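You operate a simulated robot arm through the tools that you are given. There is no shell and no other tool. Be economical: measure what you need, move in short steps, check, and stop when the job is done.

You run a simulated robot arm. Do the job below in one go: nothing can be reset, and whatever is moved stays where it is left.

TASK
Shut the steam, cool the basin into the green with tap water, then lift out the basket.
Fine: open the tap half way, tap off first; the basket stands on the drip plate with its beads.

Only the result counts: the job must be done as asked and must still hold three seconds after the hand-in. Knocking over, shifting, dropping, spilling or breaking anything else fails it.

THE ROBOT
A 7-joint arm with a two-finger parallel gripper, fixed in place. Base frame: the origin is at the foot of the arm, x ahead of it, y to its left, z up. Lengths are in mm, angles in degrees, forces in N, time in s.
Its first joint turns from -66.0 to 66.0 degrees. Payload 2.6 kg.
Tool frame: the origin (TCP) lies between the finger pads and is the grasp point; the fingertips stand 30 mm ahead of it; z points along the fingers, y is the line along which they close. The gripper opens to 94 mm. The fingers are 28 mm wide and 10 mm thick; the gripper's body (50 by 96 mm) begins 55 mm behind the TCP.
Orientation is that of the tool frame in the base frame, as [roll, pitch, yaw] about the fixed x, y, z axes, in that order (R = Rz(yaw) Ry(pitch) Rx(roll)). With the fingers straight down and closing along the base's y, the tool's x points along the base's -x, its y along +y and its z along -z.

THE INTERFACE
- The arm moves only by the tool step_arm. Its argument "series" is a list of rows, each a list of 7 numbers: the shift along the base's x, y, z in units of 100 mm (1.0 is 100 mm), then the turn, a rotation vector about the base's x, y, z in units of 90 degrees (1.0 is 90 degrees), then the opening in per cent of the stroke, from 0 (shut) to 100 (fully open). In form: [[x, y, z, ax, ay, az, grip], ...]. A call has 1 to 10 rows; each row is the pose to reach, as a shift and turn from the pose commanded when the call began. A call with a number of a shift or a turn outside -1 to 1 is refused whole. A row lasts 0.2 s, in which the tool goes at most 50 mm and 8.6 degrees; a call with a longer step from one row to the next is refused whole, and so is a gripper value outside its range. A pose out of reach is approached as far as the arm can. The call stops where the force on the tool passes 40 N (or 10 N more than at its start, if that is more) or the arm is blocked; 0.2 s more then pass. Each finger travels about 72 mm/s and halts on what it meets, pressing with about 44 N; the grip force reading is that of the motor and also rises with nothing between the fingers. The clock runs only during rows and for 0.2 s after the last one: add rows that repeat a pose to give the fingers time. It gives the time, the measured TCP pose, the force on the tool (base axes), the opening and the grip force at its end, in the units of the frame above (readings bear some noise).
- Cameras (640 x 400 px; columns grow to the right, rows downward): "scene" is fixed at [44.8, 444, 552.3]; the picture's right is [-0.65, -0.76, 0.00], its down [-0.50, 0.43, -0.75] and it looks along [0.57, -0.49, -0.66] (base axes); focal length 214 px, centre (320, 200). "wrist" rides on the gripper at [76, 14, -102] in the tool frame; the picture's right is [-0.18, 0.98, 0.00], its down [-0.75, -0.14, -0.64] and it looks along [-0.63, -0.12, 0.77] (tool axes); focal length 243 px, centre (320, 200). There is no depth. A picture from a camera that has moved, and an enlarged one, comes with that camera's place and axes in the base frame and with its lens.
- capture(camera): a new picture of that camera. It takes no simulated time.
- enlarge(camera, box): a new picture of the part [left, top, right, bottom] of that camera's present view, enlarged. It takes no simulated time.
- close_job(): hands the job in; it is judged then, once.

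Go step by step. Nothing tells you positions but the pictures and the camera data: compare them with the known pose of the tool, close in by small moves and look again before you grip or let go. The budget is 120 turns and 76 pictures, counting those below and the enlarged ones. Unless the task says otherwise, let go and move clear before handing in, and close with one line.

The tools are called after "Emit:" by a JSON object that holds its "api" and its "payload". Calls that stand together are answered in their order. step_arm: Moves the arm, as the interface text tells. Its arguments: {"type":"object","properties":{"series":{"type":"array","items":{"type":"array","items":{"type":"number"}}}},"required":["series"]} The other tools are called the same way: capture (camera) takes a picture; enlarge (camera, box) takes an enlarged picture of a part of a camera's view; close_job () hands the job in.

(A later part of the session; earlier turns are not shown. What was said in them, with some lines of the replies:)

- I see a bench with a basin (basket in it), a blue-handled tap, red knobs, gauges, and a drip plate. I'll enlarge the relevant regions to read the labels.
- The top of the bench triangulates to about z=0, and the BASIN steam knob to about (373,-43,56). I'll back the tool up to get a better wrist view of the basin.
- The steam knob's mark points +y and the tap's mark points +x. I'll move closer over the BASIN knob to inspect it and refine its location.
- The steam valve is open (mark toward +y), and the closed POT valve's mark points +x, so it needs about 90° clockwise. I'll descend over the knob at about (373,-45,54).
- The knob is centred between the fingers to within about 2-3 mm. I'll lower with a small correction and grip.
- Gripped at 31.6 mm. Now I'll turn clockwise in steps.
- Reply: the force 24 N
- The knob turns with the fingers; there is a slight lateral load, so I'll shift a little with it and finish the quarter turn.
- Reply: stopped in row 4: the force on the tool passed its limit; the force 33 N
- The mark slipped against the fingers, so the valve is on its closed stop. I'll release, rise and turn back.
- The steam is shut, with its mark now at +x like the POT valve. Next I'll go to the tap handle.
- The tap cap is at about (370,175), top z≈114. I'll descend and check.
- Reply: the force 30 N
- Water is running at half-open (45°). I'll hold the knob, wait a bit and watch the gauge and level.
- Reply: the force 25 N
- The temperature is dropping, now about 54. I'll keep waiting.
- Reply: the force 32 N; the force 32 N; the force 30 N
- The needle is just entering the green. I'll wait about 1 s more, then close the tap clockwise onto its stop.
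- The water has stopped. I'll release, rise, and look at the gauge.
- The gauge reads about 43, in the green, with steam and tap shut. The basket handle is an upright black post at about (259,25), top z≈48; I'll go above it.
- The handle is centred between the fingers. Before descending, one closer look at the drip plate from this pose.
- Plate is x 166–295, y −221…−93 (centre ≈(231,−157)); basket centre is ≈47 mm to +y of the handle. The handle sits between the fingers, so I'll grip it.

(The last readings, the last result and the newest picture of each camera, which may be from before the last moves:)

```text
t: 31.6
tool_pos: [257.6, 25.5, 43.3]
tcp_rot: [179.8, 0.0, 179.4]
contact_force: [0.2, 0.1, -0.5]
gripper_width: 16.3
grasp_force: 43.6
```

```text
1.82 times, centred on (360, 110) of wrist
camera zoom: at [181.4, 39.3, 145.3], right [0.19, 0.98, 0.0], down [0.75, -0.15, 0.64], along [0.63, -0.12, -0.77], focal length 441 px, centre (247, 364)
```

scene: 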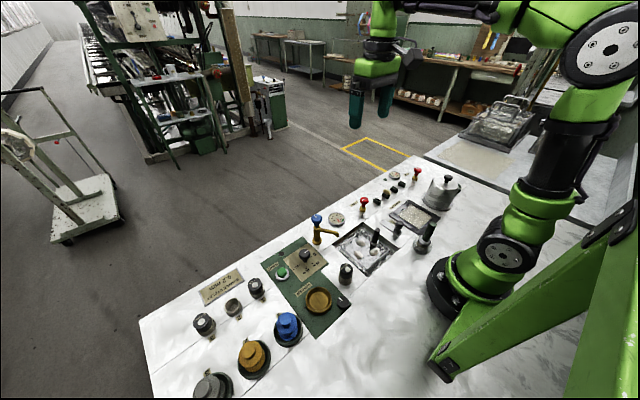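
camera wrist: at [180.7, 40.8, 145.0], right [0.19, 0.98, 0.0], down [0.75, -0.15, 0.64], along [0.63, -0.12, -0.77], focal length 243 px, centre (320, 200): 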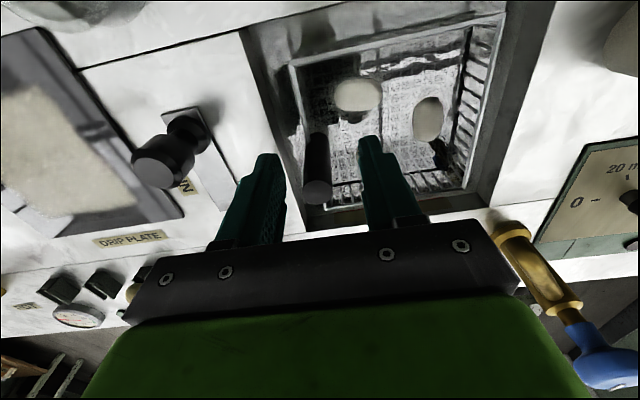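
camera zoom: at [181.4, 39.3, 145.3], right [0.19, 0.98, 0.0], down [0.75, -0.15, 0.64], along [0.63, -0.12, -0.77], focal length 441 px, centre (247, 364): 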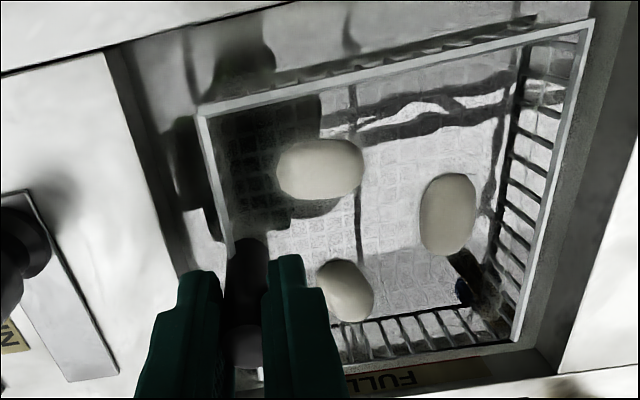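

Gripped (16.3 mm). Lifting slowly.

Emit:
{"api": "step_arm", "payload": {"series": [[0, 0, 0.06, 0, 0, 0, 5], [0, 0, 0.12, 0, 0, 0, 5], [0, 0, 0.18, 0, 0, 0, 5], [0, 0, 0.25, 0, 0, 0, 5]]}}

Emit:
{"api": "enlarge", "payload": {"camera": "scene", "box": [340, 190, 440, 280]}}

```text
t: 32.6
tool_pos: [258.9, 24.2, 68.6]
tcp_rot: [179.9, -0.1, 179.6]
contact_force: [-0.4, -0.3, -0.4]
gripper_width: 16.2
grasp_force: 44.2
```

```text
4.44 times, centred on (390, 235) of scene
camera zoom: at [44.8, 444.0, 552.3], right [-0.65, -0.76, 0.0], down [-0.5, 0.43, -0.75], along [0.57, -0.49, -0.66], focal length 953 px, centre (9, 44)
```

zoom: 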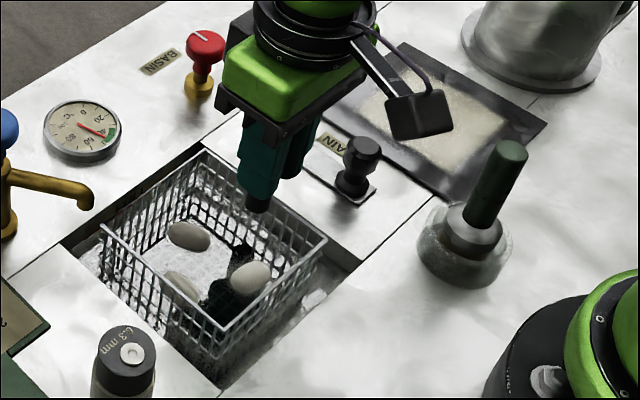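

The basket is rising level. I'll continue slowly so the beads settle in it.

Emit:
{"api": "step_arm", "payload": {"series": [[0, 0, 0.08, 0, 0, 0, 5], [0, 0, 0.16, 0, 0, 0, 5], [0, 0, 0.24, 0, 0, 0, 5], [0, 0, 0.32, 0, 0, 0, 5], [0, 0, 0.4, 0, 0, 0, 5], [0, 0, 0.48, 0, 0, 0, 5], [0, 0, 0.56, 0, 0, 0, 5], [0, 0, 0.64, 0, 0, 0, 5], [0, 0, 0.72, 0, 0, 0, 5], [0, 0, 0.72, 0, 0, 0, 5]]}}

Emit:
{"api": "enlarge", "payload": {"camera": "scene", "box": [330, 160, 450, 280]}}

Emit:
{"api": "capture", "payload": {"camera": "wrist"}}

```text
t: 34.8
tool_pos: [260.0, 23.8, 139.1]
tcp_rot: [179.9, 0.0, 179.5]
contact_force: [0.0, -0.1, -0.9]
gripper_width: 16.2
grasp_force: 44.2
```

```text
3.33 times, centred on (390, 220) of scene
camera zoom: at [44.8, 444.0, 552.3], right [-0.65, -0.76, 0.0], down [-0.5, 0.43, -0.75], along [0.57, -0.49, -0.66], focal length 715 px, centre (87, 133)
```

zoom: 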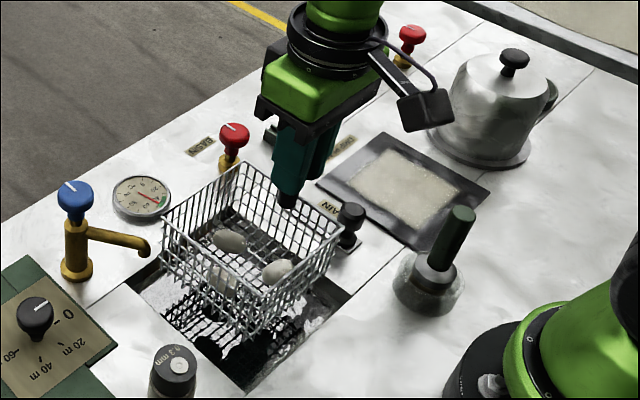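

```text
29 pictures are left
camera wrist: at [182.6, 37.3, 241.6], right [0.19, 0.98, 0.0], down [0.75, -0.15, 0.64], along [0.63, -0.12, -0.77], focal length 243 px, centre (320, 200)
```

wrist: 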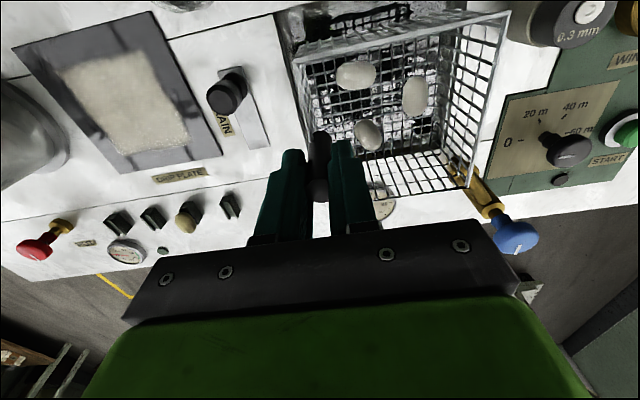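

All three beads are in the basket, level. I'll rise more, let it drip a moment, then traverse to the drip plate.

Emit:
{"api": "step_arm", "payload": {"series": [[0, 0, 0.12, 0, 0, 0, 5], [0, 0, 0.24, 0, 0, 0, 5], [0, 0, 0.36, 0, 0, 0, 5], [0, 0, 0.48, 0, 0, 0, 5], [0, 0, 0.6, 0, 0, 0, 5], [0, 0, 0.65, 0, 0, 0, 5], [0, 0, 0.65, 0, 0, 0, 5], [0, 0, 0.65, 0, 0, 0, 5], [0, 0, 0.65, 0, 0, 0, 5], [0, 0, 0.65, 0, 0, 0, 5]]}}

Emit:
{"api": "step_arm", "payload": {"series": [[-0.01, -0.05, 0, 0, 0, 0, 5], [-0.02, -0.17, 0, 0, 0, 0, 5], [-0.04, -0.29, 0, 0, 0, 0, 5], [-0.05, -0.42, 0, 0, 0, 0, 5], [-0.07, -0.55, 0, 0, 0, 0, 5], [-0.08, -0.68, 0, 0, 0, 0, 5], [-0.1, -0.8, 0, 0, 0, 0, 5], [-0.11, -0.92, 0, 0, 0, 0, 5], [-0.12, -1.0, 0, 0, 0, 0, 5], [-0.12, -1.0, 0, 0, 0, 0, 5]]}}

Emit:
{"api": "enlarge", "payload": {"camera": "scene", "box": [330, 120, 490, 280]}}

```text
t: 37.0
tool_pos: [259.1, 23.6, 204.2]
tcp_rot: [179.9, 0.0, 179.4]
contact_force: [-0.3, -0.3, -1.0]
gripper_width: 16.1
grasp_force: 43.9
```

```text
t: 39.2
tool_pos: [248.8, -76.5, 204.5]
tcp_rot: [179.9, -0.1, 179.5]
contact_force: [-0.1, -0.7, -0.8]
gripper_width: 16.1
grasp_force: 43.9
```

```text
2.50 times, centred on (410, 200) of scene
camera zoom: at [44.8, 444.0, 552.3], right [-0.65, -0.76, 0.0], down [-0.5, 0.43, -0.75], along [0.57, -0.49, -0.66], focal length 536 px, centre (95, 200)
```

zoom: 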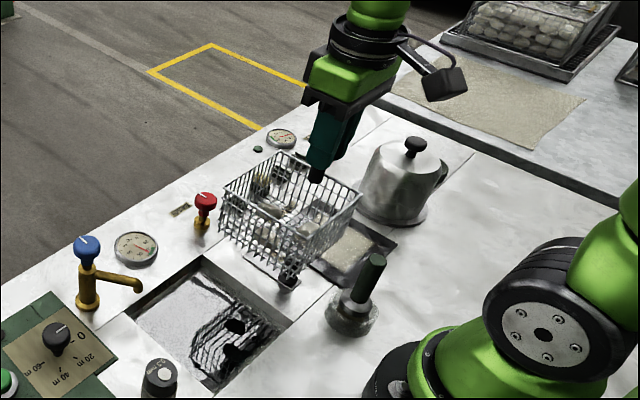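

Emit:
{"api": "step_arm", "payload": {"series": [[-0.01, -0.05, 0, 0, 0, 0, 5], [-0.02, -0.17, 0, 0, 0, 0, 5], [-0.04, -0.29, 0, 0, 0, 0, 5], [-0.05, -0.42, 0, 0, 0, 0, 5], [-0.07, -0.55, 0, 0, 0, 0, 5], [-0.08, -0.68, 0, 0, 0, 0, 5], [-0.1, -0.8, 0, 0, 0, 0, 5], [-0.12, -0.92, 0, 0, 0, 0, 5], [-0.14, -1.0, 0, 0, 0, 0, 5], [-0.14, -1.0, 0, 0, 0, 0, 5]]}}

Emit:
{"api": "step_arm", "payload": {"series": [[-0.01, -0.1, -0.05, 0, 0, 0, 5], [-0.02, -0.2, -0.15, 0, 0, 0, 5], [-0.02, -0.28, -0.25, 0, 0, 0, 5], [-0.02, -0.28, -0.35, 0, 0, 0, 5], [-0.02, -0.28, -0.45, 0, 0, 0, 5], [-0.02, -0.28, -0.5, 0, 0, 0, 5]]}}

Emit:
{"api": "enlarge", "payload": {"camera": "scene", "box": [350, 120, 490, 260]}}

Emit:
{"api": "capture", "payload": {"camera": "wrist"}}

```text
t: 41.4
tool_pos: [233.6, -176.0, 206.2]
tcp_rot: [179.8, 0.0, 179.4]
contact_force: [0.5, -0.2, -1.1]
gripper_width: 16.3
grasp_force: 43.9
```

```text
t: 42.8
tool_pos: [230.5, -205.4, 154.8]
tcp_rot: [179.9, 0.1, 179.5]
contact_force: [0.4, -0.5, -1.3]
gripper_width: 16.2
grasp_force: 43.8
```

```text
2.86 times, centred on (420, 190) of scene
camera zoom: at [44.8, 444.0, 552.3], right [-0.65, -0.76, 0.0], down [-0.5, 0.43, -0.75], along [0.57, -0.49, -0.66], focal length 613 px, centre (34, 229)
```

zoom: 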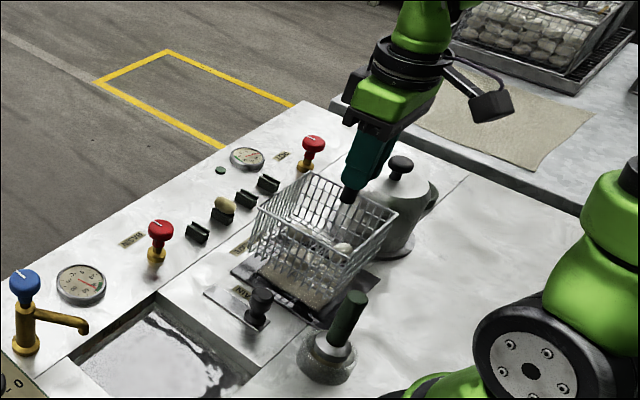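

```text
26 pictures are left
camera wrist: at [155.0, -191.4, 256.7], right [0.19, 0.98, 0.0], down [0.75, -0.15, 0.64], along [0.63, -0.12, -0.77], focal length 243 px, centre (320, 200)
```

wrist: 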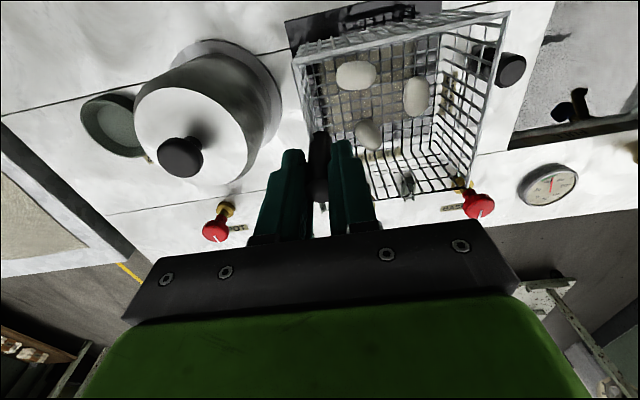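

The basket is over the plate. I'll lower to about 115 and check clearance and alignment.

Emit:
{"api": "step_arm", "payload": {"series": [[0, 0, -0.08, 0, 0, 0, 5], [0, 0, -0.18, 0, 0, 0, 5], [0, 0, -0.28, 0, 0, 0, 5], [0, 0, -0.38, 0, 0, 0, 5], [0, 0, -0.42, 0, 0, 0, 5]]}}

Emit:
{"api": "enlarge", "payload": {"camera": "scene", "box": [370, 150, 470, 240]}}

Emit:
{"api": "enlarge", "payload": {"camera": "wrist", "box": [200, 0, 540, 220]}}

```text
t: 44.0
tool_pos: [233.2, -205.8, 114.1]
tcp_rot: [-179.8, 0.3, 179.6]
contact_force: [1.3, 1.6, 34.5]
gripper_width: 16.6
grasp_force: 43.8
```

```text
4.44 times, centred on (420, 195) of scene
camera zoom: at [44.7, 444.1, 552.2], right [-0.65, -0.76, 0.0], down [-0.5, 0.43, -0.75], along [0.57, -0.49, -0.66], focal length 953 px, centre (-124, 222)
```

zoom: 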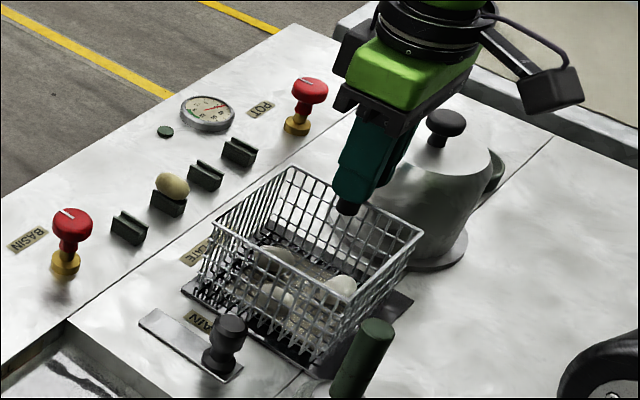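

```text
1.82 times, centred on (370, 110) of wrist
camera zoom: at [156.4, -191.4, 215.6], right [0.19, 0.98, 0.0], down [0.75, -0.15, 0.65], along [0.63, -0.13, -0.76], focal length 441 px, centre (229, 364)
```

zoom: 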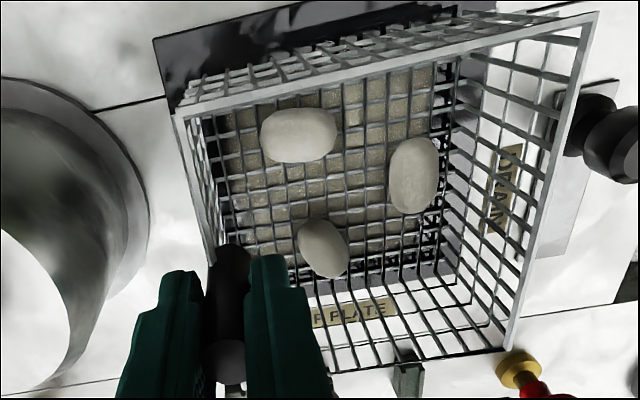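

The basket has touched down (34 N up) centred on the plate. I'll ease the pressure, then open gently.

Emit:
{"api": "step_arm", "payload": {"series": [[0, 0, 0.01, 0, 0, 0, 5], [0, 0, 0.015, 0, 0, 0, 5]]}}

Emit:
{"api": "enlarge", "payload": {"camera": "scene", "box": [390, 170, 450, 240]}}

```text
t: 44.6
tool_pos: [232.2, -204.6, 114.5]
tcp_rot: [179.9, 0.1, 179.5]
contact_force: [5.5, -2.3, 14.7]
gripper_width: 16.0
grasp_force: 43.9
```

```text
5.71 times, centred on (420, 205) of scene
camera zoom: at [44.8, 444.0, 552.3], right [-0.65, -0.76, 0.0], down [-0.5, 0.43, -0.75], along [0.57, -0.49, -0.66], focal length 1226 px, centre (-251, 171)
```

zoom: 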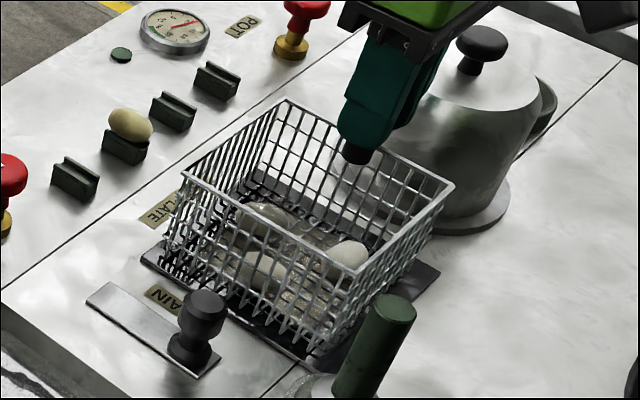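

Emit:
{"api": "step_arm", "payload": {"series": [[0, 0, 0.005, 0, 0, 0, 25], [0, 0, 0.005, 0, 0, 0, 35], [0, 0, 0.005, 0, 0, 0, 40], [0, 0, 0.005, 0, 0, 0, 40]]}}

Emit:
{"api": "step_arm", "payload": {"series": [[0, 0, 0.15, 0, 0, 0, 40], [0, 0, 0.4, 0, 0, 0, 40], [0, 0, 0.7, 0, 0, 0, 40], [0, 0, 1, 0, 0, 0, 40], [0, 0, 1, 0, 0, 0, 40]]}}

Emit:
{"api": "capture", "payload": {"camera": "wrist"}}

Emit:
{"api": "enlarge", "payload": {"camera": "scene", "box": [300, 150, 460, 260]}}

```text
t: 45.6
tool_pos: [231.7, -203.7, 114.2]
tcp_rot: [179.8, 0.0, 179.6]
contact_force: [0.2, 0.2, 0.8]
gripper_width: 37.8
grasp_force: 0.0
```

```text
t: 46.8
tool_pos: [230.4, -204.7, 214.3]
tcp_rot: [179.9, -0.2, 179.5]
contact_force: [-0.6, -0.4, 0.3]
gripper_width: 37.7
grasp_force: 0.1
```

```text
22 pictures are left
camera wrist: at [154.1, -191.1, 315.4], right [0.19, 0.98, 0.0], down [0.75, -0.15, 0.64], along [0.63, -0.12, -0.77], focal length 243 px, centre (320, 200)
```

wrist: 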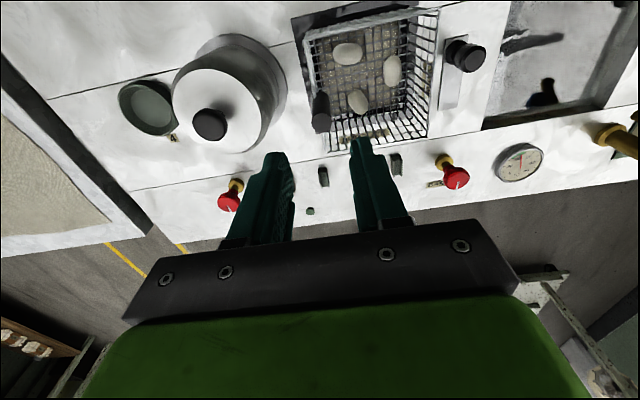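

```text
3.64 times, centred on (380, 205) of scene
camera zoom: at [44.8, 444.0, 552.3], right [-0.65, -0.76, 0.0], down [-0.5, 0.43, -0.75], along [0.57, -0.49, -0.66], focal length 780 px, centre (102, 182)
```

zoom: 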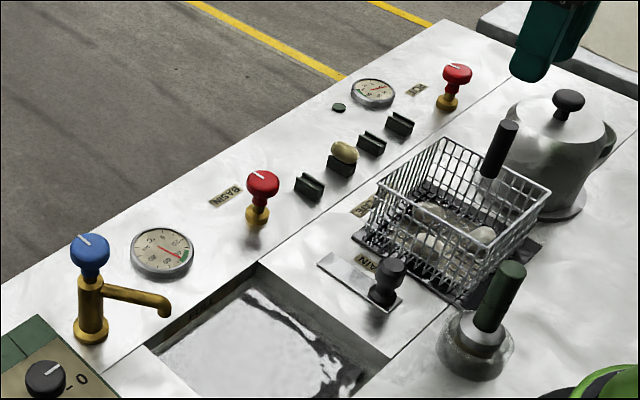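

The basket stands on the plate with its three beads. I'll do one last close check of the gauge and basket.

Emit:
{"api": "enlarge", "payload": {"camera": "wrist", "box": [420, 120, 580, 220]}}

Emit:
{"api": "enlarge", "payload": {"camera": "wrist", "box": [280, 0, 480, 150]}}

Emit:
{"api": "enlarge", "payload": {"camera": "scene", "box": [310, 200, 370, 240]}}

```text
4.00 times, centred on (500, 170) of wrist
camera zoom: at [154.1, -191.1, 315.4], right [0.19, 0.98, 0.0], down [0.75, -0.15, 0.64], along [0.63, -0.12, -0.77], focal length 970 px, centre (-400, 320)
```

zoom: 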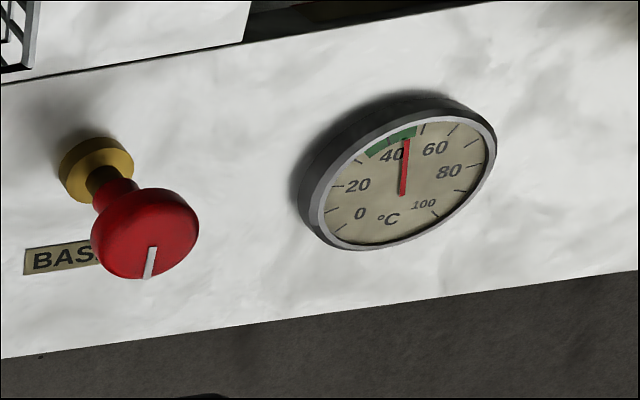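

```text
2.67 times, centred on (380, 75) of wrist
camera zoom: at [154.1, -191.1, 315.4], right [0.19, 0.98, 0.0], down [0.75, -0.15, 0.64], along [0.63, -0.12, -0.77], focal length 647 px, centre (160, 533)
```

zoom: 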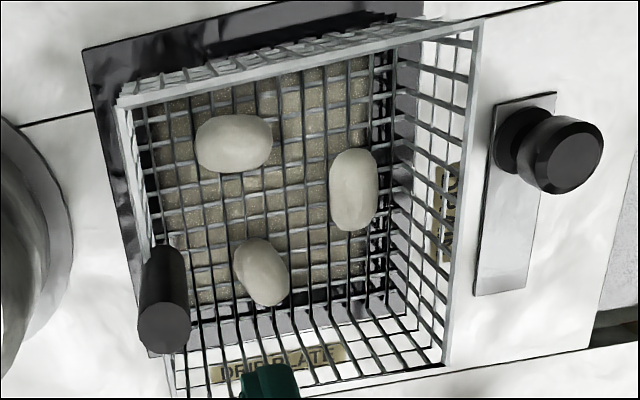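

```text
10.00 times, centred on (340, 220) of scene
camera zoom: at [44.8, 444.0, 552.3], right [-0.65, -0.76, 0.0], down [-0.5, 0.43, -0.75], along [0.57, -0.49, -0.66], focal length 2145 px, centre (120, 0)
```

zoom: 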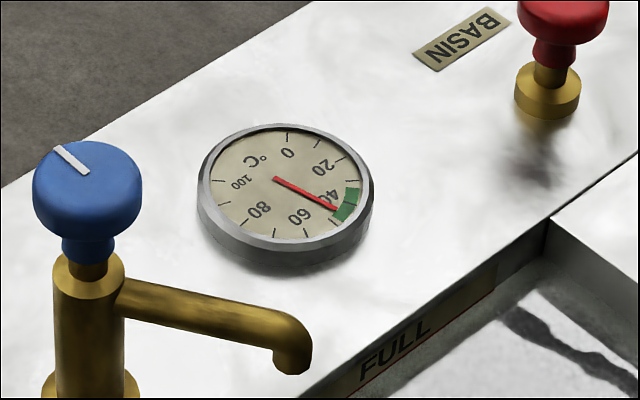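

The needle is in the green near its warm edge; I'll wait a few seconds to see which way it drifts.

Emit:
{"api": "step_arm", "payload": {"series": [[0, 0, 0.2, 0, 0, 0, 40], [0, 0, 0.2, 0, 0, 0, 40], [0, 0, 0.2, 0, 0, 0, 40], [0, 0, 0.2, 0, 0, 0, 40], [0, 0, 0.2, 0, 0, 0, 40], [0, 0, 0.2, 0, 0, 0, 40], [0, 0, 0.2, 0, 0, 0, 40], [0, 0, 0.2, 0, 0, 0, 40], [0, 0, 0.2, 0, 0, 0, 40], [0, 0, 0.2, 0, 0, 0, 40]]}}

Emit:
{"api": "step_arm", "payload": {"series": [[0, 0, 0, 0, 0, 0, 40], [0, 0, 0, 0, 0, 0, 40], [0, 0, 0, 0, 0, 0, 40], [0, 0, 0, 0, 0, 0, 40], [0, 0, 0, 0, 0, 0, 40], [0, 0, 0, 0, 0, 0, 40], [0, 0, 0, 0, 0, 0, 40], [0, 0, 0, 0, 0, 0, 40], [0, 0, 0, 0, 0, 0, 40], [0, 0, 0, 0, 0, 0, 40]]}}

Emit:
{"api": "enlarge", "payload": {"camera": "scene", "box": [310, 200, 370, 240]}}

```text
t: 49.0
tool_pos: [229.3, -204.1, 233.0]
tcp_rot: [179.9, 0.0, 179.4]
contact_force: [0.1, 0.8, -0.5]
gripper_width: 37.5
grasp_force: 0.0
```

```text
t: 51.2
tool_pos: [229.2, -205.0, 233.6]
tcp_rot: [-180.0, 0.0, 179.4]
contact_force: [0.4, 0.0, 0.8]
gripper_width: 37.6
grasp_force: 0.1
```

```text
10.00 times, centred on (340, 220) of scene
camera zoom: at [44.8, 444.0, 552.3], right [-0.65, -0.76, 0.0], down [-0.5, 0.43, -0.75], along [0.57, -0.49, -0.66], focal length 2145 px, centre (120, 0)
```

zoom: 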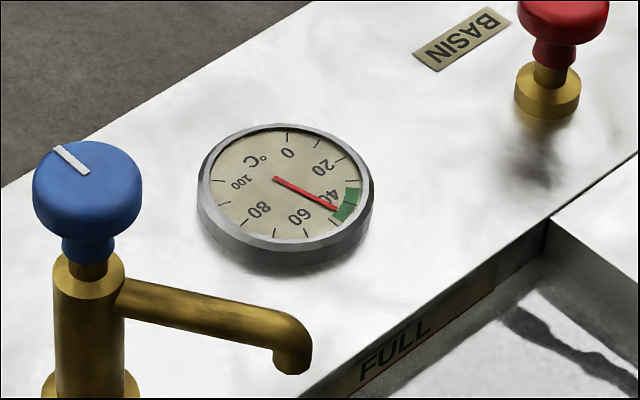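

The needle is steady inside the green, the steam and tap are shut, and the basket with its three beads stands on the drip plate with the arm clear. Handing in.

Emit:
{"api": "close_job", "payload": {}}

```text
The job is handed in.
```

The job is done and handed in: I shut the steam, cooled the basin into the green with the tap half open, turned the tap off, and stood the basket on the drip plate with its three beads.
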